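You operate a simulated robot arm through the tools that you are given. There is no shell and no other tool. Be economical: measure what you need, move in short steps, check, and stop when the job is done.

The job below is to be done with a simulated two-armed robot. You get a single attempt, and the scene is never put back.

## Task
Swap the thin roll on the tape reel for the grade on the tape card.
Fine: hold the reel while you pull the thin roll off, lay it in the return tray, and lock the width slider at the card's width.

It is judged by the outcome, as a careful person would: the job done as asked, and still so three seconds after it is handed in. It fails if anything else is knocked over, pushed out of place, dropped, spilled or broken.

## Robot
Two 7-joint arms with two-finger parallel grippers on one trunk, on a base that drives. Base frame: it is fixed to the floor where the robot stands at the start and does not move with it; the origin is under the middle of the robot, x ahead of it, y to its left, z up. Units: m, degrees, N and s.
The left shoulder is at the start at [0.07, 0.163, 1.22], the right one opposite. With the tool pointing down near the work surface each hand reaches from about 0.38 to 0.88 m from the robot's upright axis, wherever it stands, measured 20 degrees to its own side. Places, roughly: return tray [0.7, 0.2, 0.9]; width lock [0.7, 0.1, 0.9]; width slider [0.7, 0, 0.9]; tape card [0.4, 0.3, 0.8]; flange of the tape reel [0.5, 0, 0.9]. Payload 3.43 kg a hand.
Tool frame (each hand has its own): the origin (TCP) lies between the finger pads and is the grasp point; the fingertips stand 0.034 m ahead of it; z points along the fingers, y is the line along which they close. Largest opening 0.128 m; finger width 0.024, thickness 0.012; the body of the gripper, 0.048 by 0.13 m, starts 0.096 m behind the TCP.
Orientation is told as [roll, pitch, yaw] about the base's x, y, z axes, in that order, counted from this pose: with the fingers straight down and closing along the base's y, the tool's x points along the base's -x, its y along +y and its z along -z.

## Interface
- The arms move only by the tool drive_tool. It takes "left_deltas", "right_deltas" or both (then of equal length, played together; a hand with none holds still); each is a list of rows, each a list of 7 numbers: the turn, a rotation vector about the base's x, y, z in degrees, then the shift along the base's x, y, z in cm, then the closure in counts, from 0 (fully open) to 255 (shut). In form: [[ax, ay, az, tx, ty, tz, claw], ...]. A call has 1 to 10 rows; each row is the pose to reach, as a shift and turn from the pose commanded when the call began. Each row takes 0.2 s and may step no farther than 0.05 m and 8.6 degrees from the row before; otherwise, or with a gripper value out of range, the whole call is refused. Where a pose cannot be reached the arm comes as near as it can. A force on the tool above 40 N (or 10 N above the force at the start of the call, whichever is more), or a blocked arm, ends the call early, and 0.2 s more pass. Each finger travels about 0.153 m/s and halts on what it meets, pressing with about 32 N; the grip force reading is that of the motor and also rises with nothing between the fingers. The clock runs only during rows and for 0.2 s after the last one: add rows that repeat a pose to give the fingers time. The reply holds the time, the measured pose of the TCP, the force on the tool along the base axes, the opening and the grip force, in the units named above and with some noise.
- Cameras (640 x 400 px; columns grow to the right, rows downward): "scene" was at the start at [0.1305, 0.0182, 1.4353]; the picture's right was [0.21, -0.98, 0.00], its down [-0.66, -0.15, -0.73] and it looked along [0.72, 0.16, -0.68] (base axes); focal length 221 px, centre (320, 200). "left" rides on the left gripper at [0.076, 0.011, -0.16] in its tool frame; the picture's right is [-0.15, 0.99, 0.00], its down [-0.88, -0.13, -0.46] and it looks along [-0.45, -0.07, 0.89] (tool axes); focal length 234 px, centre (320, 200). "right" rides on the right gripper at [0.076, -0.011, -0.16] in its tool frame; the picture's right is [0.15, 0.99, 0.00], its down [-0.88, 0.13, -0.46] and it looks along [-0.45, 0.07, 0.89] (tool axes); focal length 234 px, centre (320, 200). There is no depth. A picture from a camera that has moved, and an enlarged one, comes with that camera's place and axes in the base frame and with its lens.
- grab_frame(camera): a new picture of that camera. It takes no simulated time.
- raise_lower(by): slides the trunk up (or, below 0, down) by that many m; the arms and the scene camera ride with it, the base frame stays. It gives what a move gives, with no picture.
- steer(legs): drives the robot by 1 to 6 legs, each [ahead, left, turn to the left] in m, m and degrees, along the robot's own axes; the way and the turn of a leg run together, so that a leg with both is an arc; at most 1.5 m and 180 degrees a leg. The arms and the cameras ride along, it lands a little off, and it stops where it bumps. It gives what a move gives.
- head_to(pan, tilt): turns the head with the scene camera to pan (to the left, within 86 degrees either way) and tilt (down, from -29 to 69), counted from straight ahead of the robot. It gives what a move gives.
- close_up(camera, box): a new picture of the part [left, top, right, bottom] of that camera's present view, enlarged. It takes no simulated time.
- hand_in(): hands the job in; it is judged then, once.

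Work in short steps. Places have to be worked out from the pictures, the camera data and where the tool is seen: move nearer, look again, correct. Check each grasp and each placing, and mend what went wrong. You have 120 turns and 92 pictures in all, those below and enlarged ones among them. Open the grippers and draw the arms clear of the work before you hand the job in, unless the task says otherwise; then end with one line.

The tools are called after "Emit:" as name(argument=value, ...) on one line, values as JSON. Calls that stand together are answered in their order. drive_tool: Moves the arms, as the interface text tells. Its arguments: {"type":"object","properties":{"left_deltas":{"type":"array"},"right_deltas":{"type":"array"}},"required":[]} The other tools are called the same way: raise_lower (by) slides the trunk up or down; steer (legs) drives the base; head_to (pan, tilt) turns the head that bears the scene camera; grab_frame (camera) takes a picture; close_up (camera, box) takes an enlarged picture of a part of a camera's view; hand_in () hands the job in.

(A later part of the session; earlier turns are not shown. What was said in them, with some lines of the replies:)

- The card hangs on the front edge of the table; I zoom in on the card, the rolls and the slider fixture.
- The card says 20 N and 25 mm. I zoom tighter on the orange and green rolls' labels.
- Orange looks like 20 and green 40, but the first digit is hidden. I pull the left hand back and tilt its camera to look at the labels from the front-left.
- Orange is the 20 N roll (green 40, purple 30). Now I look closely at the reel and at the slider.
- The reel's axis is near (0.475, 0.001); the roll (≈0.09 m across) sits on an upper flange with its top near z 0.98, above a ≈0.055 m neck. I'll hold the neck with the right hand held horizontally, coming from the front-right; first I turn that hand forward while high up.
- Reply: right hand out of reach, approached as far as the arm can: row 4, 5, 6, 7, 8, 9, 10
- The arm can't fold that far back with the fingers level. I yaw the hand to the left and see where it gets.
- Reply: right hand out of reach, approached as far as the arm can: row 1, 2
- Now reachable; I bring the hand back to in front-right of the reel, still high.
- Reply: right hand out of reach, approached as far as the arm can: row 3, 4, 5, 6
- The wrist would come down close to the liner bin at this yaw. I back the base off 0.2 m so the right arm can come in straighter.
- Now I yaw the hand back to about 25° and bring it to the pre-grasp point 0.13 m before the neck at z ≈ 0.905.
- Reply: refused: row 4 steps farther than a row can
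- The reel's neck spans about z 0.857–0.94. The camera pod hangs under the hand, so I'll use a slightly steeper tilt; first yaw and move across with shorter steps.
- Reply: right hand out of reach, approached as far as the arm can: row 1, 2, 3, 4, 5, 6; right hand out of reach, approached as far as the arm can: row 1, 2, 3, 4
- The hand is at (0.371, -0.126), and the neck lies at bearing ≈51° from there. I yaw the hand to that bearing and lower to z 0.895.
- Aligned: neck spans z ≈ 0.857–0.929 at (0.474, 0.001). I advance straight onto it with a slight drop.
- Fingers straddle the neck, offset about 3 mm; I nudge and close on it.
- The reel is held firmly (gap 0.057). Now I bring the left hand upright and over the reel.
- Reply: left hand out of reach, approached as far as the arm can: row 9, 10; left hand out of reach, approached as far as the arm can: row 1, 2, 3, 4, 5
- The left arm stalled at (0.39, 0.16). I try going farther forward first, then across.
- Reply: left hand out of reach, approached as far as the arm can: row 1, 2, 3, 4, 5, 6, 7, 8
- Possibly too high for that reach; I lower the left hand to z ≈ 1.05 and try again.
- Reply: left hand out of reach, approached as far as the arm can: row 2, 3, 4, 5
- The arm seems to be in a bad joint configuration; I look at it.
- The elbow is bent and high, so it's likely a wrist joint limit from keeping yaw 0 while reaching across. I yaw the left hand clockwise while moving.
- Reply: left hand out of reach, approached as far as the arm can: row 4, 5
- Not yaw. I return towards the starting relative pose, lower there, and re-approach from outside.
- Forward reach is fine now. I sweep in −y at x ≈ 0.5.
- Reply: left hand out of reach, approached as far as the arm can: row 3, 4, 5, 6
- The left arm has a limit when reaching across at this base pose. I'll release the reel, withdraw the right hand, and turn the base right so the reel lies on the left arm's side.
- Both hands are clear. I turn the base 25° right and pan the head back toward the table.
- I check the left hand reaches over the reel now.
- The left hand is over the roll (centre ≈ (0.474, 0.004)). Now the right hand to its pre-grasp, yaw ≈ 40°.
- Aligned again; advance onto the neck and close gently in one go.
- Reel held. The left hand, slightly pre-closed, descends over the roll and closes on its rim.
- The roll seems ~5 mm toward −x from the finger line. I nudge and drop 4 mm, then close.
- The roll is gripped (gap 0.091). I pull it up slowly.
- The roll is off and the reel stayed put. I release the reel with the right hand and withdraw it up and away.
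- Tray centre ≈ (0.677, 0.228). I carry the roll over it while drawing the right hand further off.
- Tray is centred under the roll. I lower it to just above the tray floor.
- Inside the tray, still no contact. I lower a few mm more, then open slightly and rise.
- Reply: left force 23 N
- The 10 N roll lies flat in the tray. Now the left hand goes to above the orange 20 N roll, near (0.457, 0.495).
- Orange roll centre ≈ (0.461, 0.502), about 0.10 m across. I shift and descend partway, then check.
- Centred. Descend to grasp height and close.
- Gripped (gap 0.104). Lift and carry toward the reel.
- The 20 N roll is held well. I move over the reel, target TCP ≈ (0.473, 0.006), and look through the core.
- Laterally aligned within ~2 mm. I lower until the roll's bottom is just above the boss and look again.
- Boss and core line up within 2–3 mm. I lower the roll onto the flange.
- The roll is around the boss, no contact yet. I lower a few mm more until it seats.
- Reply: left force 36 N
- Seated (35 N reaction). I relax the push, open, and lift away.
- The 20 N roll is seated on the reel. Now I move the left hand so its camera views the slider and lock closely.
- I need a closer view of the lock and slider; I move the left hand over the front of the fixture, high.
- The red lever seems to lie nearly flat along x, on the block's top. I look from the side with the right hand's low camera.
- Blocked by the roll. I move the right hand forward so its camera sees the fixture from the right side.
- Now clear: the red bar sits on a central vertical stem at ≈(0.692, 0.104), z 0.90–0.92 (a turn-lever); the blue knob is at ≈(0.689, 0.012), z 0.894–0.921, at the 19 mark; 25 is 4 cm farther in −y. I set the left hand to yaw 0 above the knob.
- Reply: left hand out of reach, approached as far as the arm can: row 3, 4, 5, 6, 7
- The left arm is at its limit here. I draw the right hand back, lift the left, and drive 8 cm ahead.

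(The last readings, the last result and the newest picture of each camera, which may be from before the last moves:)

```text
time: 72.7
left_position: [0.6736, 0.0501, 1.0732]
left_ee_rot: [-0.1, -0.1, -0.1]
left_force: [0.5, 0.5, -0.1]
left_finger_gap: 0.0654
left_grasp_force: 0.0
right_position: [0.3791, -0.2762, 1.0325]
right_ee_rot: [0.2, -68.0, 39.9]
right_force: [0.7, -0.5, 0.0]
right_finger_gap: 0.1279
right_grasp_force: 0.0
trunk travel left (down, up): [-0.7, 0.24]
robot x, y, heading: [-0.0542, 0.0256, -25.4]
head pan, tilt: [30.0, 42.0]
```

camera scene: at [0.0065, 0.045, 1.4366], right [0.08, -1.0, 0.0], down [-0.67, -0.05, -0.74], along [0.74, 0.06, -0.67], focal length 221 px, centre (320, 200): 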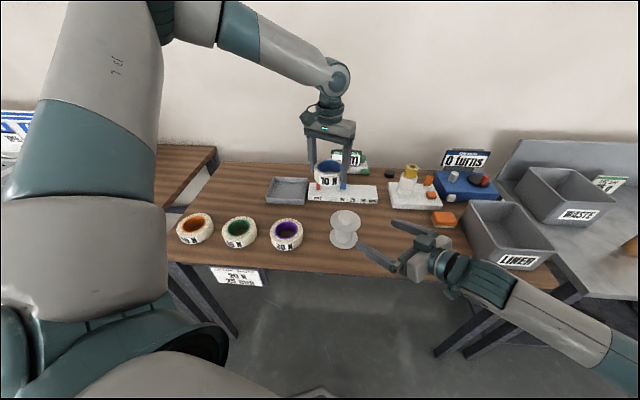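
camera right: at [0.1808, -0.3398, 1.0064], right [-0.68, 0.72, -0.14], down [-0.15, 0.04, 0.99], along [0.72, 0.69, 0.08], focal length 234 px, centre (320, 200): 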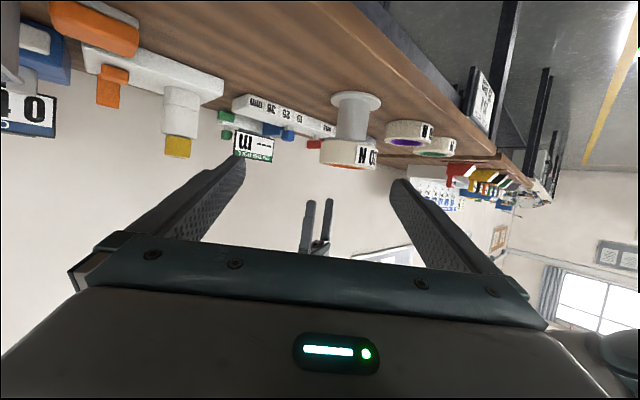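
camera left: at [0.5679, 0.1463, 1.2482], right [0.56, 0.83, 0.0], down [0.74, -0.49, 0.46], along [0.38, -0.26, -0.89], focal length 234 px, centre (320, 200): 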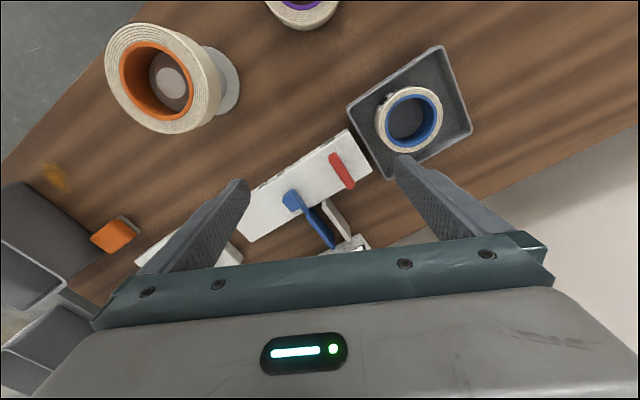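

Now to above the knob.

Emit:
drive_tool(left_deltas=[[0, 0, 0, 0.8, -2, 0, 125], [0, 0, 0, 1.5, -3.8, -3, 125], [0, 0, 0, 1.5, -3.8, -6, 125], [0, 0, 0, 1.5, -3.8, -8, 125], [0, 0, 0, 1.5, -3.8, -8, 125]])

Emit:
close_up(camera="left", box=[200, 60, 440, 260])

Emit:
close_up(camera="scene", box=[260, 100, 420, 200])

```text
time: 73.9
left_position: [0.6888, 0.0105, 0.9921]
left_ee_rot: [0.0, 0.1, -0.1]
left_force: [0.3, 0.1, 0.1]
left_finger_gap: 0.0652
left_grasp_force: 0.1
right_position: [0.3793, -0.2755, 1.0332]
right_ee_rot: [0.2, -68.0, 39.9]
right_force: [0.4, 0.3, -0.1]
right_finger_gap: 0.128
right_grasp_force: 0.1
trunk travel left (down, up): [-0.7, 0.24]
robot x, y, heading: [-0.0488, 0.0253, -25.6]
head pan, tilt: [30.0, 42.0]
```

```text
2.00 times, centred on (320, 160) of left
camera zoom: at [0.6131, 0.0211, 1.1513], right [0.15, 0.99, 0.0], down [0.88, -0.13, 0.46], along [0.45, -0.07, -0.89], focal length 468 px, centre (320, 280)
```

zoom: 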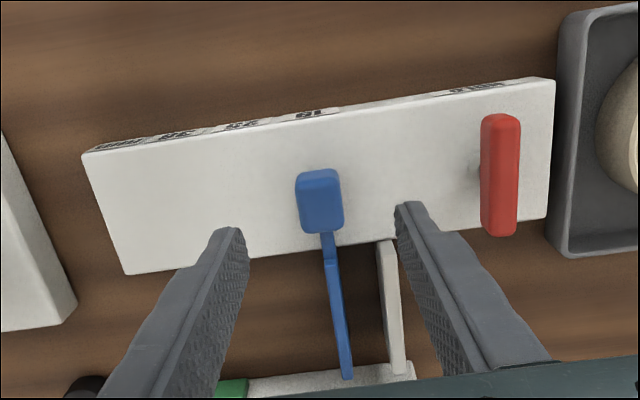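

```text
4.00 times, centred on (340, 150) of scene
camera zoom: at [0.0779, 0.0109, 1.4365], right [0.08, -1.0, 0.0], down [-0.67, -0.05, -0.74], along [0.74, 0.06, -0.67], focal length 884 px, centre (240, 400)
```

zoom: 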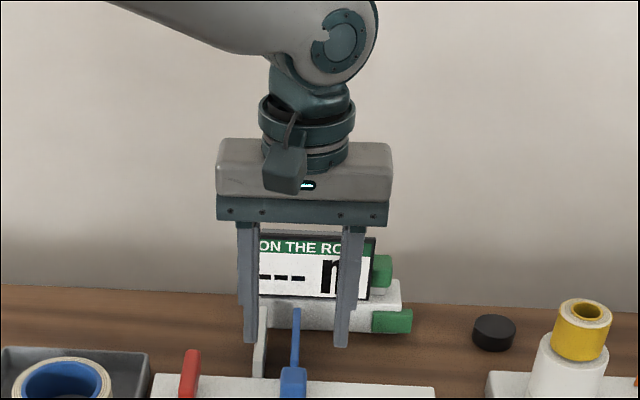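

Knob ≈ (0.682, 0.0106), lever centre ≈ (0.687, 0.100). I descend around the knob and close.

Emit:
drive_tool(left_deltas=[[0, 0, 0, -0.5, 0, -2, 125], [0, 0, 0, -0.5, 0, -4, 125], [0, 0, 0, -0.5, 0, -6, 125], [0, 0, 0, -0.5, 0, -6, 160], [0, 0, 0, -0.5, 0, -6, 190], [0, 0, 0, -0.5, 0, -6, 215], [0, 0, 0, -0.5, 0, -6, 240], [0, 0, 0, -0.5, 0, -6, 240]])

Emit:
close_up(camera="left", box=[200, 60, 440, 260])

```text
time: 75.7
left_position: [0.6818, 0.01, 0.9358]
left_ee_rot: [-0.1, -0.2, -0.2]
left_force: [-1.4, -11.0, -3.1]
left_finger_gap: 0.0239
left_grasp_force: 45.0
left hand out of reach, approached as far as the arm can: row 3, 4, 5, 6, 7, 8
right_position: [0.3795, -0.277, 1.0327]
right_ee_rot: [0.4, -68.0, 39.7]
right_force: [-0.2, -1.0, 0.1]
right_finger_gap: 0.128
right_grasp_force: 0.1
trunk travel left (down, up): [-0.7, 0.24]
robot x, y, heading: [-0.0489, 0.0245, -25.5]
head pan, tilt: [30.0, 42.0]
```

```text
2.00 times, centred on (320, 160) of left
camera zoom: at [0.606, 0.0211, 1.0942], right [0.15, 0.99, 0.0], down [0.88, -0.13, 0.46], along [0.45, -0.07, -0.89], focal length 468 px, centre (320, 280)
```

zoom: 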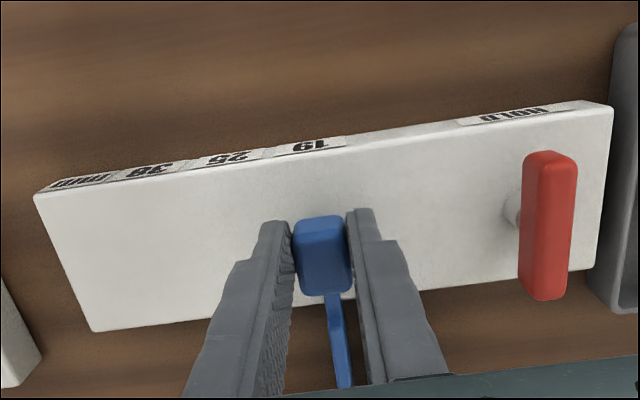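

Knob gripped, but the arm is near its limit. I try sliding in −y.

Emit:
drive_tool(left_deltas=[[0, 0, 0, 0, -1, 0, 240], [0, 0, 0, 0, -2, 0, 240], [0, 0, 0, 0, -2, 0, 240]])

```text
time: 76.7
left_position: [0.6815, 0.0098, 0.9358]
left_ee_rot: [0.4, 0.1, 0.1]
left_force: [15.5, 1.3, -22.5]
left_finger_gap: 0.0236
left_grasp_force: 45.1
left hand out of reach, approached as far as the arm can: row 1, 2, 3
right_position: [0.3832, -0.2758, 1.0296]
right_ee_rot: [0.8, -67.9, 39.6]
right_force: [0.1, 0.4, 0.9]
right_finger_gap: 0.1279
right_grasp_force: 0.1
trunk travel left (down, up): [-0.7, 0.24]
robot x, y, heading: [-0.0487, 0.0266, -25.5]
head pan, tilt: [30.0, 42.0]
stopped in row 3 (left hand): the force on the tool passed its limit (the readings are from after the stop); the commanded pose is now the measured one
```

The arm can't go farther this way. I release the knob, lift and pull the left hand back, then turn the base another 20° right.

Emit:
drive_tool(left_deltas=[[0, 0, 0, 0, 0, 0, 180], [0, 0, 0, 0, 0, 0, 125], [0, 0, 0, 0, 0, 0, 125], [0, 0, 0, 0, 0, 3, 125], [0, 0, 0, 0, 0, 7, 125], [0, 0, 0, 0, 2, 11, 125], [0, 0, 0, -3, 5, 14, 125], [0, 0, 0, -6, 8, 15, 125], [0, 0, 0, -9, 11, 15, 125], [0, 0, 0, -12, 14, 15, 125]], right_deltas=[[0, 0, 0, 0, 0, 0, 0], [0, 0, 0, 0, 0, 0, 0], [0, 0, 0, 0, 0, 1, 0], [0, 0, 0, 0, 0, 2, 0], [0, 0, 0, 0, 0, 3, 0], [0, 0, 0, 0, 0, 4, 0], [0, 0, 0, 0, 0, 5, 0], [0, 0, 0, 0, 0, 5, 0], [0, 0, 0, 0, 0, 5, 0], [0, 0, 0, 0, 0, 5, 0]])

Emit:
steer(legs=[[0, 0, -20]])

Emit:
head_to(pan=50, tilt=45)

Emit:
grab_frame(camera="scene")

```text
refused: row 7 steps farther than a row can; nothing moved
```

```text
time: 77.4
left_position: [0.6807, 0.0085, 0.9374]
left_ee_rot: [1.3, 0.1, -0.1]
left_force: [3.3, 6.1, -0.2]
left_finger_gap: 0.0243
left_grasp_force: 14.9
right_position: [0.3757, -0.2804, 1.0314]
right_ee_rot: [0.4, -67.8, 39.0]
right_force: [0.9, -1.1, 0.5]
right_finger_gap: 0.128
right_grasp_force: 0.1
trunk travel left (down, up): [-0.7, 0.24]
robot x, y, heading: [-0.0498, 0.0235, -26.1]
head pan, tilt: [30.0, 42.0]
stopped in leg 1: the force on the tool passed its limit (the readings are from after the stop); the commanded pose is now the measured one
```

```text
time: 78.2
left_position: [0.681, 0.0088, 0.9385]
left_ee_rot: [1.2, 0.1, -0.2]
left_force: [4.6, 5.9, -0.5]
left_finger_gap: 0.0242
left_grasp_force: 14.7
right_position: [0.3761, -0.2799, 1.0322]
right_ee_rot: [0.1, -67.9, 39.1]
right_force: [0.1, 0.6, -0.5]
right_finger_gap: 0.128
right_grasp_force: 0.1
trunk travel left (down, up): [-0.7, 0.24]
robot x, y, heading: [-0.0493, 0.029, -26.1]
head pan, tilt: [50.0, 45.0]
```

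```text
25 pictures are left
camera scene: at [0.07, 0.0379, 1.4322], right [0.4, -0.92, 0.0], down [-0.65, -0.28, -0.71], along [0.65, 0.28, -0.71], focal length 221 px, centre (320, 200)
```

scene: 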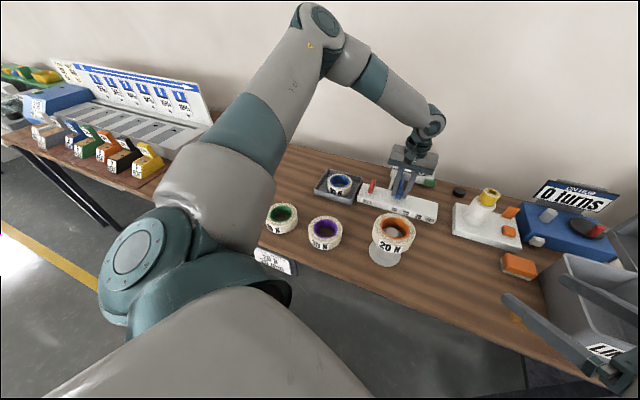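

The arm rows were refused and the turn stopped at once on force; nothing seems displaced. I release the knob first, with shorter steps.

Emit:
drive_tool(left_deltas=[[0, 0, 0, 0, 0, 0, 180], [0, 0, 0, 0, 0, 0, 125], [0, 0, 0, 0, 0, 0, 125], [0, 0, 0, 0, 0, 3, 125], [0, 0, 0, 0, 0, 7, 125], [0, 0, 0, 0, 1, 11, 125], [0, 0, 0, -2, 3, 13, 125], [0, 0, 0, -5, 6, 14, 125], [0, 0, 0, -8, 9, 14, 125], [0, 0, 0, -11, 12, 14, 125]])

```text
time: 80.5
left_position: [0.5697, 0.1303, 1.0776]
left_ee_rot: [1.0, 0.0, -0.3]
left_force: [-0.4, 0.9, -0.2]
left_finger_gap: 0.0652
left_grasp_force: 0.0
right_position: [0.3734, -0.2786, 1.0337]
right_ee_rot: [-0.1, -68.0, 39.5]
right_force: [-0.1, 0.7, 0.8]
right_finger_gap: 0.1281
right_grasp_force: 0.1
trunk travel left (down, up): [-0.7, 0.24]
robot x, y, heading: [-0.0506, 0.0297, -26.6]
head pan, tilt: [50.0, 45.0]
```

Now turn the base 20° right.

Emit:
steer(legs=[[0, 0, -20]])

Emit:
grab_frame(camera="left")

```text
time: 81.9
left_position: [0.5693, -0.0841, 1.0765]
left_ee_rot: [1.1, 0.1, -19.8]
left_force: [0.1, -0.2, -1.2]
left_finger_gap: 0.0655
left_grasp_force: 0.0
right_position: [0.2475, -0.4052, 1.0331]
right_ee_rot: [0.3, -68.0, 19.5]
right_force: [-1.1, -0.4, -1.1]
right_finger_gap: 0.1277
right_grasp_force: 0.0
trunk travel left (down, up): [-0.7, 0.24]
robot x, y, heading: [-0.0507, 0.0262, -46.0]
head pan, tilt: [50.0, 45.0]
```

```text
24 pictures are left
camera left: at [0.5011, -0.0527, 1.2371], right [0.47, 0.88, 0.02], down [0.78, -0.43, 0.45], along [0.41, -0.2, -0.89], focal length 234 px, centre (320, 200)
```

left: 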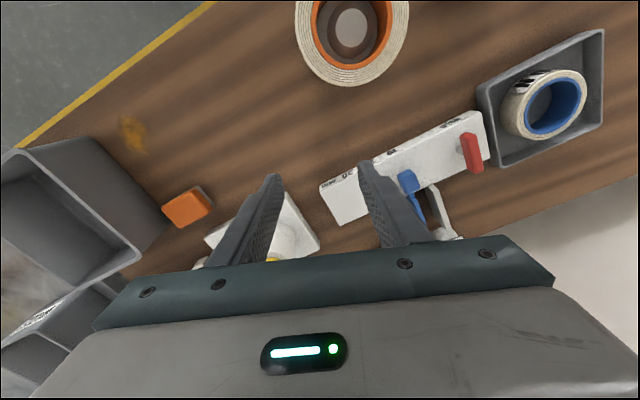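

Knob still at (0.682, 0.009). I move over it with yaw back to 0.

Emit:
drive_tool(left_deltas=[[0, 0, 7, 1, 4, 0, 125], [-0.5, 0, 14, 4, 7, 0, 125], [-1, 0, 19.8, 7.5, 9.3, 0, 125], [-1, 0, 19.8, 11.3, 9.3, -2, 125], [-1, 0, 19.8, 11.3, 9.3, -6, 125], [-1, 0, 19.8, 11.3, 9.3, -8.5, 125], [-1, 0, 19.8, 11.3, 9.3, -8.5, 125]])

Emit:
close_up(camera="left", box=[200, 60, 440, 260])

```text
time: 83.5
left_position: [0.6817, 0.0066, 0.9938]
left_ee_rot: [0.3, -0.1, 0.1]
left_force: [-0.7, 0.5, 0.8]
left_finger_gap: 0.0652
left_grasp_force: 0.0
right_position: [0.2474, -0.4066, 1.0324]
right_ee_rot: [0.3, -67.9, 19.5]
right_force: [0.9, 0.2, 1.5]
right_finger_gap: 0.1279
right_grasp_force: 0.1
trunk travel left (down, up): [-0.7, 0.24]
robot x, y, heading: [-0.0488, 0.0308, -45.8]
head pan, tilt: [50.0, 45.0]
```

```text
2.00 times, centred on (320, 160) of left
camera zoom: at [0.6051, 0.0166, 1.1522], right [0.15, 0.99, 0.0], down [0.88, -0.13, 0.46], along [0.45, -0.06, -0.89], focal length 468 px, centre (320, 280)
```

zoom: 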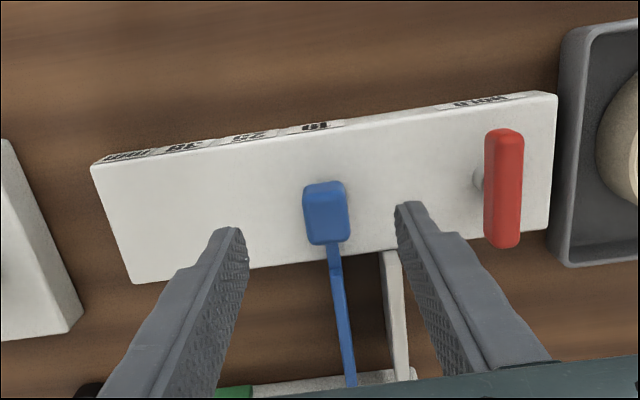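

Reach is fine here. Descend around the knob and close.

Emit:
drive_tool(left_deltas=[[0, 0, 0, 0, 0.3, -2, 125], [0, 0, 0, 0, 0.3, -4, 125], [0, 0, 0, 0, 0.3, -6.1, 125], [0, 0, 0, 0, 0.3, -6.1, 160], [0, 0, 0, 0, 0.3, -6.1, 190], [0, 0, 0, 0, 0.3, -6.1, 215], [0, 0, 0, 0, 0.3, -6.1, 240], [0, 0, 0, 0, 0.3, -6.1, 240]])

```text
time: 85.3
left_position: [0.681, 0.0088, 0.9314]
left_ee_rot: [0.1, -0.1, 0.0]
left_force: [-3.2, -10.6, -3.4]
left_finger_gap: 0.0239
left_grasp_force: 45.2
right_position: [0.2474, -0.4069, 1.0318]
right_ee_rot: [0.4, -68.0, 19.4]
right_force: [-0.1, -0.7, 0.3]
right_finger_gap: 0.128
right_grasp_force: 0.0
trunk travel left (down, up): [-0.7, 0.24]
robot x, y, heading: [-0.0491, 0.0257, -45.9]
head pan, tilt: [50.0, 45.0]
```

Gripped. Slide 4.0 cm toward −y to the 25 mark.

Emit:
drive_tool(left_deltas=[[0, 0, 0, 0, -0.8, 0, 240], [0, 0, 0, 0, -1.6, 0, 240], [0, 0, 0, 0, -2.4, 0, 240], [0, 0, 0, 0, -3.2, 0, 240], [0, 0, 0, 0, -4, 0, 240], [0, 0, 0, 0, -4, 0, 240]])

Emit:
close_up(camera="left", box=[200, 60, 440, 260])

Emit:
close_up(camera="scene", box=[340, 160, 450, 230])

```text
time: 85.9
left_position: [0.6814, 0.0096, 0.9316]
left_ee_rot: [1.3, -0.1, 0.5]
left_force: [-0.7, 19.7, 16.1]
left_finger_gap: 0.0241
left_grasp_force: 45.0
right_position: [0.2496, -0.4013, 1.0339]
right_ee_rot: [0.2, -68.1, 20.1]
right_force: [0.4, 0.0, -1.0]
right_finger_gap: 0.1279
right_grasp_force: 0.0
trunk travel left (down, up): [-0.7, 0.24]
robot x, y, heading: [-0.0506, 0.0283, -45.3]
head pan, tilt: [50.0, 45.0]
stopped in row 3 (left hand): the force on the tool passed its limit (the readings are from after the stop); the commanded pose is now the measured one
```

```text
2.00 times, centred on (320, 160) of left
camera zoom: at [0.6053, 0.0152, 1.0911], right [0.14, 0.99, 0.02], down [0.88, -0.13, 0.45], along [0.45, -0.04, -0.89], focal length 468 px, centre (320, 280)
```

zoom: 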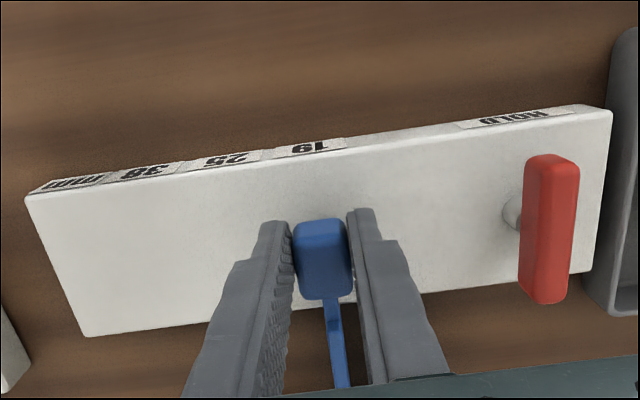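

```text
5.71 times, centred on (395, 195) of scene
camera zoom: at [0.0635, -0.001, 1.4327], right [0.08, -1.0, 0.0], down [-0.7, -0.06, -0.71], along [0.71, 0.06, -0.71], focal length 1263 px, centre (-109, 229)
```

zoom: 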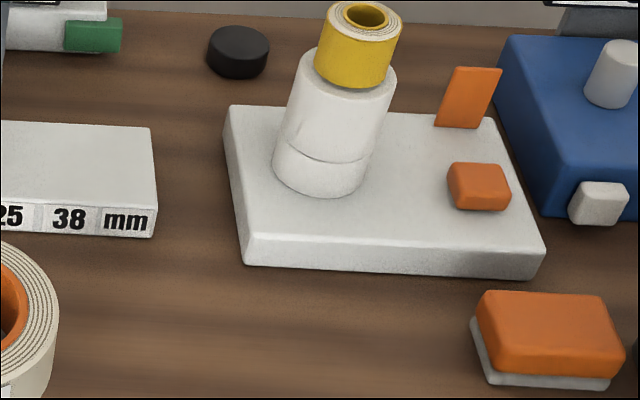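

The slider doesn't budge: it seems to be locked now (lever along x, at HOLD). I release the knob and go to the lever to turn it open first.

Emit:
drive_tool(left_deltas=[[0, 0, 0, 0, 0, 0, 180], [-0.6, 0, 0, 0, 0, 0, 150], [-1.2, 0, -0.5, 0, 0, 0, 150], [-1.2, 0, -0.5, 0, 0, 3, 150], [-1.2, 0, -0.5, 0, 0, 6, 150], [-1.2, 0, -0.5, 0.2, 3, 7, 150], [-1.2, 0, -0.5, 0.4, 6, 7, 150], [-1.2, 0, -0.5, 0.6, 9, 7, 150], [-1.2, 0, -0.5, 0.6, 9, 5, 150], [-1.2, 0, -0.5, 0.6, 9, 5, 150]])

Emit:
close_up(camera="left", box=[200, 60, 440, 260])

```text
time: 88.1
left_position: [0.6877, 0.0949, 0.9815]
left_ee_rot: [-0.2, -0.2, -0.1]
left_force: [0.1, -0.2, 0.9]
left_finger_gap: 0.0526
left_grasp_force: 0.1
right_position: [0.2501, -0.4022, 1.0316]
right_ee_rot: [0.1, -67.9, 20.0]
right_force: [0.0, -0.3, -0.2]
right_finger_gap: 0.1281
right_grasp_force: 0.1
trunk travel left (down, up): [-0.7, 0.24]
robot x, y, heading: [-0.0508, 0.0254, -45.4]
head pan, tilt: [50.0, 45.0]
```

```text
2.00 times, centred on (320, 160) of left
camera zoom: at [0.612, 0.1067, 1.1412], right [0.15, 0.99, 0.0], down [0.88, -0.13, 0.46], along [0.45, -0.07, -0.89], focal length 468 px, centre (320, 280)
```

zoom: 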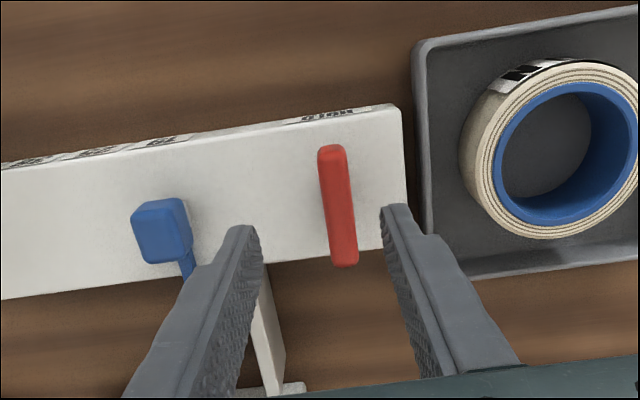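

Bar spans x 0.657–0.714 at y ≈ 0.104. I descend over its centre and close on it.

Emit:
drive_tool(left_deltas=[[0, 0, 0, -0.1, 0.8, -1, 150], [0, 0, 0, -0.1, 0.8, -3, 150], [0, 0, 0, -0.1, 0.8, -4.8, 150], [0, 0, 0, -0.1, 0.8, -4.8, 180], [0, 0, 0, -0.1, 0.8, -4.8, 205], [0, 0, 0, -0.1, 0.8, -4.8, 225], [0, 0, 0, -0.1, 0.8, -4.8, 240], [0, 0, 0, -0.1, 0.8, -4.8, 240]])

Emit:
close_up(camera="left", box=[200, 60, 440, 260])

```text
time: 89.9
left_position: [0.6871, 0.1045, 0.9343]
left_ee_rot: [-0.1, 0.0, -0.1]
left_force: [0.7, 11.0, 2.8]
left_finger_gap: 0.0148
left_grasp_force: 44.8
right_position: [0.2493, -0.4005, 1.034]
right_ee_rot: [0.1, -68.1, 20.0]
right_force: [-0.7, -0.9, 0.7]
right_finger_gap: 0.128
right_grasp_force: 0.0
trunk travel left (down, up): [-0.7, 0.24]
robot x, y, heading: [-0.0488, 0.0272, -45.5]
head pan, tilt: [50.0, 45.0]
```

```text
2.00 times, centred on (320, 160) of left
camera zoom: at [0.6118, 0.1156, 1.0931], right [0.15, 0.99, 0.0], down [0.88, -0.13, 0.46], along [0.45, -0.07, -0.89], focal length 468 px, centre (320, 280)
```

zoom: 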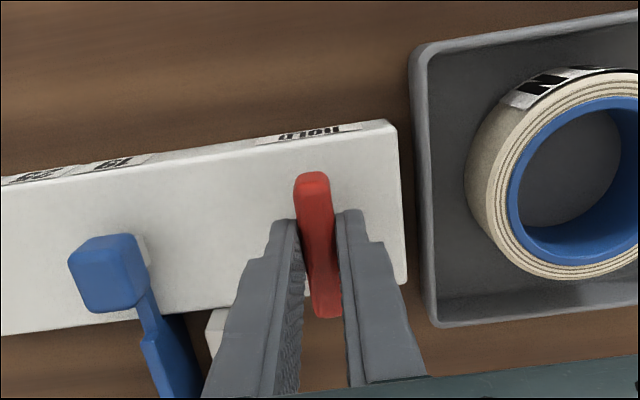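

Bar gripped. I try turning it clockwise a bit and watch the force.

Emit:
drive_tool(left_deltas=[[0, 0, -5, 0, 0, 0, 240], [0, 0, -10, 0, 0, 0, 240], [0, 0, -16, 0, 0, 0, 240], [0, 0, -22, 0, 0, 0, 240]])

```text
time: 90.9
left_position: [0.6852, 0.1055, 0.9341]
left_ee_rot: [-0.1, -0.2, -22.0]
left_force: [-6.6, 14.3, 10.2]
left_finger_gap: 0.0251
left_grasp_force: 45.0
right_position: [0.248, -0.4021, 1.0336]
right_ee_rot: [0.0, -68.0, 20.1]
right_force: [0.3, 0.2, 0.3]
right_finger_gap: 0.1281
right_grasp_force: 0.1
trunk travel left (down, up): [-0.7, 0.24]
robot x, y, heading: [-0.0464, 0.028, -45.6]
head pan, tilt: [50.0, 45.0]
```

The gap widened to 0.025 — the bar didn't follow, so clockwise is its stop. I go back and try counter-clockwise.

Emit:
drive_tool(left_deltas=[[0, 0, 6, 0, 0, 0, 240], [0, 0, 13, 0, 0, 0, 240], [0, 0, 20, 0, 0, 0, 240], [0, 0, 22, 0.1, -0.1, 0, 240], [0, 0, 28, 0.1, -0.1, 0, 240], [0, 0, 34, 0.1, -0.1, 0, 240], [0, 0, 40, 0.1, -0.1, 0, 240], [0, 0, 46, 0.1, -0.1, 0, 240]])

Emit:
close_up(camera="left", box=[200, 60, 440, 260])

```text
time: 92.7
left_position: [0.6884, 0.1046, 0.9339]
left_ee_rot: [-0.2, -0.1, 24.0]
left_force: [10.9, 22.3, 16.8]
left_finger_gap: 0.0146
left_grasp_force: 45.6
right_position: [0.2489, -0.4013, 1.0327]
right_ee_rot: [-0.1, -67.9, 20.1]
right_force: [0.5, 0.5, -0.3]
right_finger_gap: 0.1279
right_grasp_force: 0.0
trunk travel left (down, up): [-0.7, 0.24]
robot x, y, heading: [-0.05, 0.0254, -45.6]
head pan, tilt: [50.0, 45.0]
```

```text
2.00 times, centred on (320, 160) of left
camera zoom: at [0.6148, 0.0837, 1.0924], right [-0.27, 0.96, -0.01], down [0.86, 0.24, 0.46], along [0.44, 0.12, -0.89], focal length 468 px, centre (320, 280)
```

zoom: 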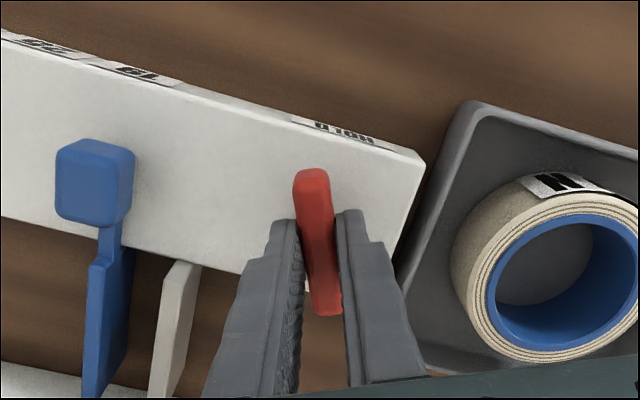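

The bar follows counter-clockwise. I continue, easing the position a bit.

Emit:
drive_tool(left_deltas=[[0, 0, 0, 0.1, 0.2, 0.1, 240], [0, 0, 7, 0.1, 0.2, 0.1, 240], [0, 0, 14, 0.1, 0.2, 0.1, 240], [0, 0, 21, 0.1, 0.2, 0.1, 240], [0, 0, 28, 0.1, 0.2, 0.1, 240], [0, 0, 35, 0.1, 0.2, 0.1, 240]])

```text
time: 94.1
left_position: [0.6894, 0.104, 0.9336]
left_ee_rot: [-0.2, 0.1, 59.0]
left_force: [2.1, -0.6, -0.6]
left_finger_gap: 0.0149
left_grasp_force: 44.9
right_position: [0.2502, -0.4038, 1.0323]
right_ee_rot: [0.3, -68.2, 19.7]
right_force: [0.1, -0.7, 0.2]
right_finger_gap: 0.1279
right_grasp_force: 0.1
trunk travel left (down, up): [-0.7, 0.24]
robot x, y, heading: [-0.0466, 0.0296, -45.7]
head pan, tilt: [50.0, 45.0]
```

Still following with hardly any force. I turn on toward 90°.

Emit:
drive_tool(left_deltas=[[0, 0, 7, 0, 0, 0, 240], [0, 0, 14, 0, 0, 0, 240], [0, 0, 21, 0, 0, 0, 240], [0, 0, 28, 0, 0, 0, 240], [0, 0, 32, 0, 0, 0, 240]])

Emit:
close_up(camera="left", box=[160, 60, 480, 260])

```text
time: 95.3
left_position: [0.6921, 0.104, 0.9342]
left_ee_rot: [-0.3, -0.1, 90.8]
left_force: [1.2, -1.4, 1.1]
left_finger_gap: 0.0147
left_grasp_force: 44.9
right_position: [0.2493, -0.4031, 1.0314]
right_ee_rot: [0.2, -68.0, 19.6]
right_force: [0.0, -0.4, 0.1]
right_finger_gap: 0.128
right_grasp_force: 0.1
trunk travel left (down, up): [-0.7, 0.24]
robot x, y, heading: [-0.049, 0.0248, -45.5]
head pan, tilt: [50.0, 45.0]
```

```text
2.00 times, centred on (320, 160) of left
camera zoom: at [0.6794, 0.0266, 1.0924], right [-0.99, 0.13, 0.0], down [0.12, 0.88, 0.46], along [0.06, 0.45, -0.89], focal length 468 px, centre (320, 280)
```

zoom: 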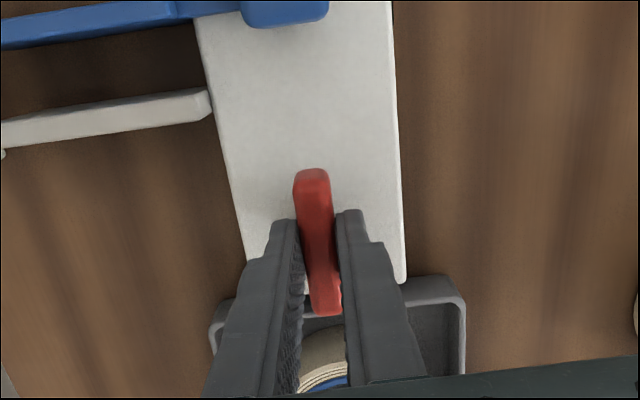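

The bar is now along y. I open, rise, turn back to yaw 0 and go to the knob to test the slider.

Emit:
drive_tool(left_deltas=[[0, 0, 0, 0, 0, 0, 190], [0, 0, 0, 0, 0, 0, 150], [0, 0, 0, 0, 0, 2, 150], [0, 0, 0, 0, 0, 5, 150], [0, 0, -8, 0, 0, 7, 125], [0, 0, -16, 0, -1, 7, 125], [0, 0, -24, 0, -2, 7, 125], [0, 0, -32, 0, -3, 7, 125], [0, 0, -40, 0, -4, 7, 125], [0, 0, -48, 0, -5, 7, 125]])

Emit:
drive_tool(left_deltas=[[0, 0, -8, -0.2, -1, 0, 125], [0, 0, -16, -0.4, -2, 0, 125], [0, 0, -24, -0.6, -3, 0, 125], [0, 0, -32, -0.8, -4, 0, 125], [0, 0, -40, -1, -4.4, 0, 125], [0, 0, -42.8, -1.1, -4.5, -1, 125], [0, 0, -42.8, -1.1, -4.5, -1, 125]])

Emit:
close_up(camera="left", box=[200, 60, 440, 260])

```text
time: 97.5
left_position: [0.6882, 0.0543, 1.0043]
left_ee_rot: [-0.2, -0.2, 42.8]
left_force: [1.0, 0.6, -0.2]
left_finger_gap: 0.0655
left_grasp_force: 0.0
right_position: [0.2501, -0.4033, 1.0319]
right_ee_rot: [0.2, -67.9, 19.6]
right_force: [0.6, 0.0, -0.2]
right_finger_gap: 0.1278
right_grasp_force: 0.0
trunk travel left (down, up): [-0.7, 0.24]
robot x, y, heading: [-0.0512, 0.0277, -45.4]
head pan, tilt: [50.0, 45.0]
```

```text
time: 99.1
left_position: [0.6789, 0.0102, 0.9945]
left_ee_rot: [-0.2, 0.0, 0.0]
left_force: [0.0, 0.3, -0.5]
left_finger_gap: 0.0653
left_grasp_force: 0.0
right_position: [0.2493, -0.4039, 1.033]
right_ee_rot: [0.1, -68.0, 19.8]
right_force: [-0.3, -0.2, -0.9]
right_finger_gap: 0.1281
right_grasp_force: 0.1
trunk travel left (down, up): [-0.7, 0.24]
robot x, y, heading: [-0.0477, 0.0282, -45.5]
head pan, tilt: [50.0, 45.0]
```

```text
2.00 times, centred on (320, 160) of left
camera zoom: at [0.6022, 0.0206, 1.1527], right [0.15, 0.99, 0.0], down [0.88, -0.13, 0.46], along [0.45, -0.07, -0.89], focal length 468 px, centre (320, 280)
```

zoom: 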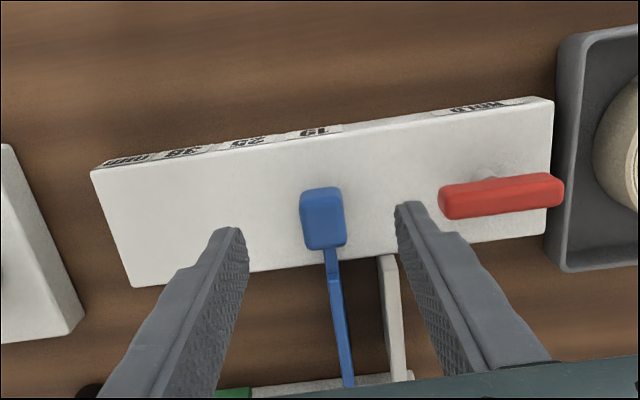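

Lever now lies along y. Grip the knob and slide gently.

Emit:
drive_tool(left_deltas=[[0, 0, 0, 0.2, 0, -2, 135], [0, 0, 0, 0.2, 0, -4, 135], [0, 0, 0, 0.2, 0, -6.2, 135], [0, 0, 0, 0.2, 0, -6.2, 170], [0, 0, 0, 0.2, 0, -6.2, 195], [0, 0, 0, 0.2, 0, -6.2, 215], [0, 0, 0, 0.2, 0, -6.2, 240], [0, 0, 0, 0.2, 0, -6.2, 240], [0, 0, 0, 0.2, -0.5, -6.2, 240], [0, 0, 0, 0.2, -1, -6.2, 240]])

```text
time: 101.3
left_position: [0.6793, -0.002, 0.9316]
left_ee_rot: [-0.2, 0.2, 0.1]
left_force: [1.0, -1.7, 1.9]
left_finger_gap: 0.0236
left_grasp_force: 45.1
right_position: [0.2499, -0.4031, 1.0317]
right_ee_rot: [0.4, -68.0, 19.7]
right_force: [-0.8, -0.1, 0.2]
right_finger_gap: 0.1281
right_grasp_force: 0.1
trunk travel left (down, up): [-0.7, 0.24]
robot x, y, heading: [-0.0497, 0.0277, -45.7]
head pan, tilt: [50.0, 45.0]
```

The slider is free now. I slide on to y ≈ −0.031.

Emit:
drive_tool(left_deltas=[[0, 0, 0, 0, -0.8, 0, 240], [0, 0, 0, 0, -1.6, 0, 240], [0, 0, 0, 0, -2.4, 0, 240], [0, 0, 0, 0, -3, 0, 240], [0, 0, 0, 0, -3, 0, 240]])

Emit:
close_up(camera="left", box=[200, 60, 440, 260])

```text
time: 102.5
left_position: [0.6796, -0.0303, 0.9311]
left_ee_rot: [-0.2, -0.1, 0.2]
left_force: [8.8, -0.1, 10.0]
left_finger_gap: 0.0238
left_grasp_force: 45.0
right_position: [0.25, -0.4036, 1.0335]
right_ee_rot: [0.3, -68.0, 19.8]
right_force: [0.5, -0.3, -0.3]
right_finger_gap: 0.1279
right_grasp_force: 0.0
trunk travel left (down, up): [-0.7, 0.24]
robot x, y, heading: [-0.0475, 0.0262, -45.6]
head pan, tilt: [50.0, 45.0]
```

```text
2.00 times, centred on (320, 160) of left
camera zoom: at [0.6048, -0.0199, 1.0906], right [0.14, 0.99, 0.0], down [0.88, -0.13, 0.46], along [0.45, -0.07, -0.89], focal length 468 px, centre (320, 280)
```

zoom: 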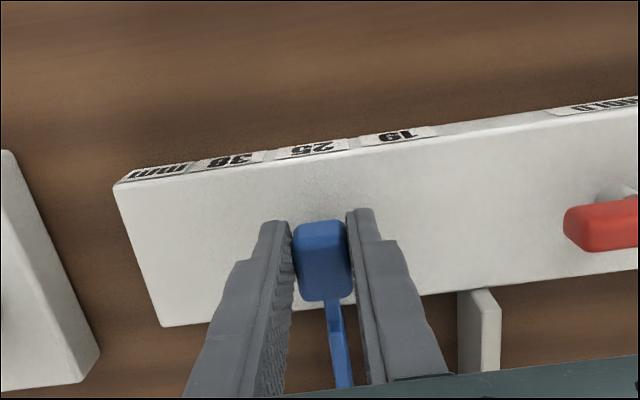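

The knob sits at 25 exactly as it sat at 19 before. I release, rise, and turn the hand back to yaw 90 over the lever.

Emit:
drive_tool(left_deltas=[[0, 0, 0, 0, 0, 0, 190], [0, 0, 0, 0, 0, 0, 150], [0, 0, 0, 0, 0, 3, 150], [0, 0, 0, 0, 0, 7, 150], [0, 0, 8, 0.3, 3, 7, 150], [0, 0, 16, 0.5, 6, 7, 150], [0, 0, 24, 0.7, 9, 7, 150], [0, 0, 32, 0.9, 11, 7, 150], [0, 0, 40, 1.1, 13.4, 7, 150], [0, 0, 48, 1.2, 13.4, 7, 150]])

Emit:
drive_tool(left_deltas=[[0, 0, 8, 0, 0, 0, 150], [0, 0, 16, 0, 0, 0, 150], [0, 0, 24, 0, 0, 0, 150], [0, 0, 32, 0, 0, 0, 150], [0, 0, 40, 0, 0, 0, 150], [0, 0, 42, 0, 0, -1, 150], [0, 0, 42, 0, 0, -1, 150]])

Emit:
close_up(camera="left", box=[160, 60, 480, 260])

Emit:
grab_frame(camera="scene")

```text
time: 104.7
left_position: [0.692, 0.1037, 1.0026]
left_ee_rot: [-0.1, -0.1, 48.3]
left_force: [0.3, 0.9, 0.3]
left_finger_gap: 0.0528
left_grasp_force: 0.1
right_position: [0.251, -0.4037, 1.0312]
right_ee_rot: [0.4, -68.0, 19.8]
right_force: [-0.4, 0.0, 0.3]
right_finger_gap: 0.128
right_grasp_force: 0.1
trunk travel left (down, up): [-0.7, 0.24]
robot x, y, heading: [-0.0499, 0.0257, -45.4]
head pan, tilt: [50.0, 45.0]
```

```text
time: 106.3
left_position: [0.6927, 0.1034, 0.9911]
left_ee_rot: [-0.2, -0.1, 90.1]
left_force: [-0.6, 1.0, -0.2]
left_finger_gap: 0.0527
left_grasp_force: 0.0
right_position: [0.2505, -0.4038, 1.0327]
right_ee_rot: [0.3, -68.0, 19.9]
right_force: [-0.5, 0.2, 0.5]
right_finger_gap: 0.128
right_grasp_force: 0.1
trunk travel left (down, up): [-0.7, 0.24]
robot x, y, heading: [-0.0495, 0.0284, -45.5]
head pan, tilt: [50.0, 45.0]
```

```text
2.00 times, centred on (320, 160) of left
camera zoom: at [0.6822, 0.027, 1.1499], right [-0.99, 0.14, 0.0], down [0.13, 0.88, 0.46], along [0.07, 0.45, -0.89], focal length 468 px, centre (320, 280)
```

zoom: 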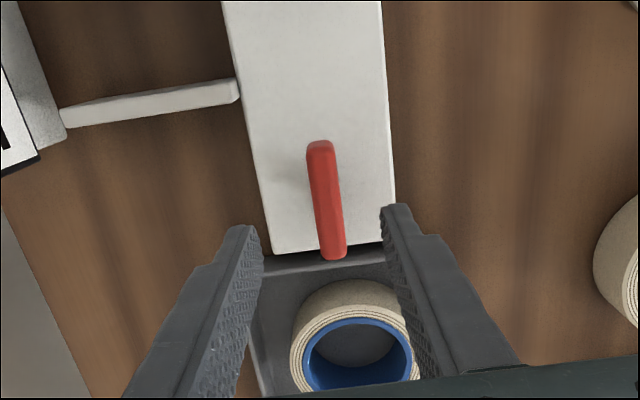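

```text
13 pictures are left
camera scene: at [0.0658, -0.0022, 1.4323], right [0.08, -1.0, 0.0], down [-0.7, -0.05, -0.71], along [0.71, 0.05, -0.71], focal length 221 px, centre (320, 200)
```

scene: 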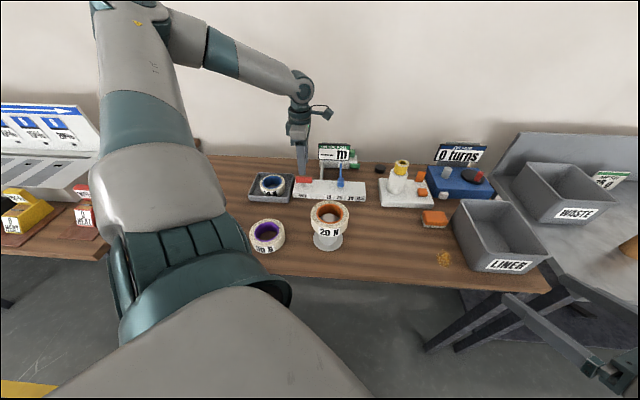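

I check the knob against the 25 mark in the scene view before locking.

Emit:
close_up(camera="scene", box=[290, 160, 380, 210])

```text
7.11 times, centred on (335, 185) of scene
camera zoom: at [0.0658, -0.0022, 1.4323], right [0.08, -1.0, 0.0], down [-0.7, -0.05, -0.71], along [0.71, 0.05, -0.71], focal length 1572 px, centre (213, 307)
```

zoom: 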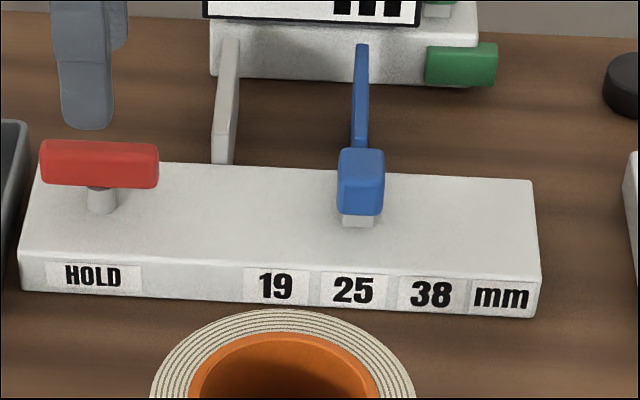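

Knob and the 25 label agree within 1 mm. I grip the lever and turn it clockwise back to HOLD.

Emit:
drive_tool(left_deltas=[[0, 0, 0, 0, 0.1, -2, 150], [0, 0, 0, 0, 0.1, -4, 150], [0, 0, 0, 0, 0.1, -5.7, 150], [0, 0, 0, 0, 0.1, -5.7, 185], [0, 0, 0, 0, 0.1, -5.7, 210], [0, 0, 0, 0, 0.1, -5.7, 230], [0, 0, 0, 0, 0.1, -5.7, 240], [0, 0, 0, 0, 0.1, -5.7, 240]])

Emit:
drive_tool(left_deltas=[[0, 0, -8, 0, 0, 0, 240], [0, 0, -16, 0, 0, 0, 240], [0, 0, -24, 0, 0, 0, 240], [0, 0, -32, 0, 0, 0, 240], [0, 0, -40, -0.1, 0, 0, 240], [0, 0, -48, -0.1, 0, 0, 240]])

```text
time: 108.1
left_position: [0.6915, 0.1043, 0.9358]
left_ee_rot: [-0.1, -0.1, 90.1]
left_force: [-17.0, -2.5, -8.1]
left_finger_gap: 0.0167
left_grasp_force: 8.8
right_position: [0.2486, -0.4042, 1.0338]
right_ee_rot: [0.2, -68.0, 19.8]
right_force: [-0.6, -0.3, 0.2]
right_finger_gap: 0.128
right_grasp_force: 0.0
trunk travel left (down, up): [-0.7, 0.24]
robot x, y, heading: [-0.0483, 0.0286, -45.6]
head pan, tilt: [50.0, 45.0]
```

```text
time: 109.5
left_position: [0.6912, 0.1056, 0.9357]
left_ee_rot: [-0.4, -0.1, 42.0]
left_force: [-12.5, 7.2, 1.9]
left_finger_gap: 0.0153
left_grasp_force: 30.6
right_position: [0.2496, -0.402, 1.0332]
right_ee_rot: [0.1, -68.1, 20.0]
right_force: [-0.8, 0.0, -0.1]
right_finger_gap: 0.1281
right_grasp_force: 0.0
trunk travel left (down, up): [-0.7, 0.24]
robot x, y, heading: [-0.0519, 0.0257, -45.8]
head pan, tilt: [50.0, 45.0]
```

Turning smoothly (gap stays 0.015). I continue to 0° and slightly past to reach the stop.

Emit:
drive_tool(left_deltas=[[0, 0, -8, -0.2, 0, 0, 240], [0, 0, -16, -0.2, -0.1, 0, 240], [0, 0, -24, -0.3, -0.1, 0, 240], [0, 0, -32, -0.3, -0.1, 0, 240], [0, 0, -39, -0.3, -0.1, 0, 240], [0, 0, -43, -0.3, -0.1, 0, 240], [0, 0, -46, -0.3, -0.1, 0, 240], [0, 0, -46, -0.3, -0.1, 0, 240]])

Emit:
close_up(camera="left", box=[200, 60, 440, 260])

```text
time: 111.3
left_position: [0.6899, 0.1048, 0.9362]
left_ee_rot: [-0.1, -0.4, -3.7]
left_force: [2.1, 7.3, 8.1]
left_finger_gap: 0.0162
left_grasp_force: 45.0
right_position: [0.2483, -0.4032, 1.0312]
right_ee_rot: [0.2, -68.0, 19.9]
right_force: [0.0, 0.2, -0.5]
right_finger_gap: 0.128
right_grasp_force: 0.0
trunk travel left (down, up): [-0.7, 0.24]
robot x, y, heading: [-0.0476, 0.0284, -45.5]
head pan, tilt: [50.0, 45.0]
stopped in row 8 (left hand): the force on the tool passed its limit (the readings are from after the stop); the commanded pose is now the measured one
```

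```text
2.00 times, centred on (320, 160) of left
camera zoom: at [0.6147, 0.1203, 1.0947], right [0.21, 0.98, 0.0], down [0.87, -0.19, 0.46], along [0.45, -0.1, -0.89], focal length 468 px, centre (320, 280)
```

zoom: 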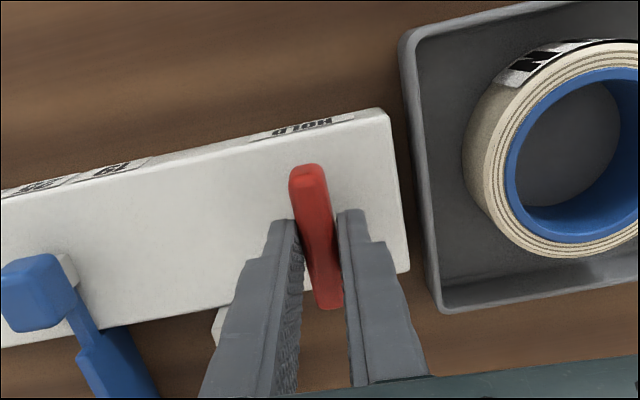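

The lever is at its stop at HOLD. I open, lift straight up and draw the left hand back.

Emit:
drive_tool(left_deltas=[[0, 0, 1.5, 0, 0, 0, 190], [0, 0, 1.5, 0, 0, 0, 150], [0, 0, 1.5, 0, 0, 0, 150], [0, 0, 1.5, 0, 0, 3, 150], [0, 0, 1.5, 0, 0, 7, 150], [0, 0, 1.5, 0, 0, 11, 100], [0, 0, 1.5, -1, 0, 14, 50], [0, 0, 1.5, -4, 1, 15, 0], [0, 0, 1.5, -8, 2, 16, 0], [0, 0, 1.5, -12, 3, 17, 0]])

Emit:
close_up(camera="scene", box=[290, 155, 390, 215])

Emit:
grab_frame(camera="left")

```text
time: 113.5
left_position: [0.5694, 0.1342, 1.1067]
left_ee_rot: [-0.3, -0.4, -2.4]
left_force: [-0.2, 0.0, 0.7]
left_finger_gap: 0.128
left_grasp_force: 0.0
right_position: [0.2481, -0.403, 1.0326]
right_ee_rot: [0.0, -68.1, 19.9]
right_force: [-0.9, -0.7, 0.2]
right_finger_gap: 0.1281
right_grasp_force: 0.1
trunk travel left (down, up): [-0.7, 0.24]
robot x, y, heading: [-0.0521, 0.0245, -45.6]
head pan, tilt: [50.0, 45.0]
```

```text
6.40 times, centred on (340, 185) of scene
camera zoom: at [0.0636, -0.0019, 1.4325], right [0.08, -1.0, 0.0], down [-0.7, -0.05, -0.71], along [0.71, 0.05, -0.71], focal length 1415 px, centre (192, 296)
```

zoom: 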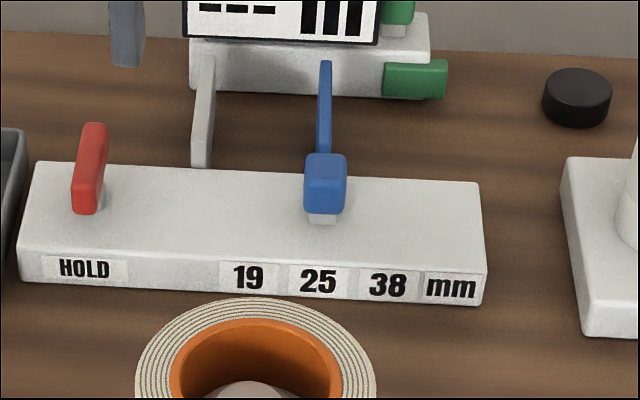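

```text
9 pictures are left
camera left: at [0.4929, 0.1476, 1.2658], right [0.19, 0.98, 0.0], down [0.87, -0.17, 0.46], along [0.45, -0.09, -0.89], focal length 234 px, centre (320, 200)
```

left: 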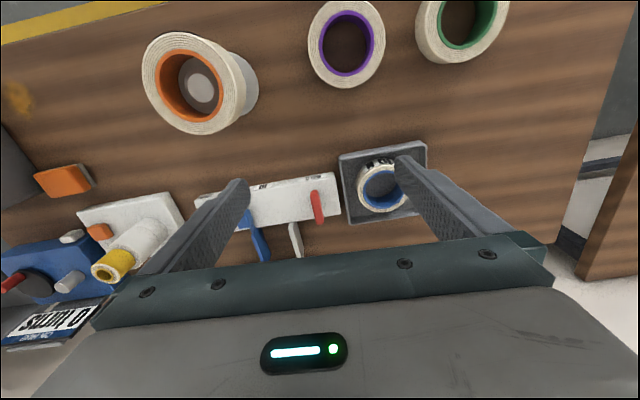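

The slider stands at 25 with the lever at HOLD, the 20 N roll on the reel and the 10 N roll in the tray. I back the robot off to clear the work.

Emit:
drive_tool(left_deltas=[[0, 0, 0, -3, 2, 2, 0], [0, 0, 0, -6, 4, 4, 0], [0, 0, 0, -9, 6, 6, 0]])

Emit:
steer(legs=[[-0.22, 0, 0]])

Emit:
grab_frame(camera="scene")

```text
time: 114.3
left_position: [0.4775, 0.1962, 1.1682]
left_ee_rot: [-0.2, -0.3, -2.3]
left_force: [-0.2, 0.0, -0.6]
left_finger_gap: 0.128
left_grasp_force: 0.0
right_position: [0.2483, -0.4033, 1.033]
right_ee_rot: [0.1, -68.1, 20.0]
right_force: [-1.8, 0.7, 0.0]
right_finger_gap: 0.1279
right_grasp_force: 0.0
trunk travel left (down, up): [-0.7, 0.24]
robot x, y, heading: [-0.046, 0.0255, -45.4]
head pan, tilt: [50.0, 45.0]
```

```text
time: 116.0
left_position: [0.3304, 0.3487, 1.1675]
left_ee_rot: [-0.1, -0.3, -2.5]
left_force: [0.1, 0.1, -0.2]
left_finger_gap: 0.1279
left_grasp_force: 0.0
right_position: [0.0986, -0.2499, 1.0329]
right_ee_rot: [0.3, -68.0, 19.6]
right_force: [-0.4, -0.4, 0.0]
right_finger_gap: 0.1279
right_grasp_force: 0.0
trunk travel left (down, up): [-0.7, 0.24]
robot x, y, heading: [-0.1999, 0.1801, -45.6]
head pan, tilt: [50.0, 45.0]
```

```text
8 pictures are left
camera scene: at [-0.0843, 0.1515, 1.4323], right [0.08, -1.0, 0.0], down [-0.71, -0.05, -0.71], along [0.7, 0.05, -0.71], focal length 221 px, centre (320, 200)
```

scene: 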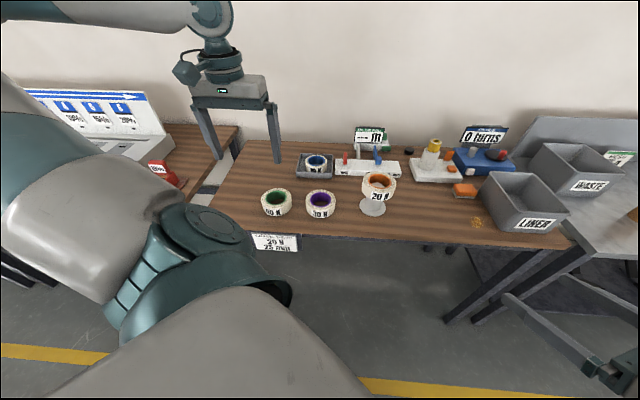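

Everything is in place and both hands are open and clear of the work. I hand it in.

Emit:
hand_in()

```text
The job is handed in.
```

The 20 N roll named on the card is on the reel, the thin 10 N roll lies in the return tray, and the width slider is set at 25 mm with its lever turned back to HOLD.
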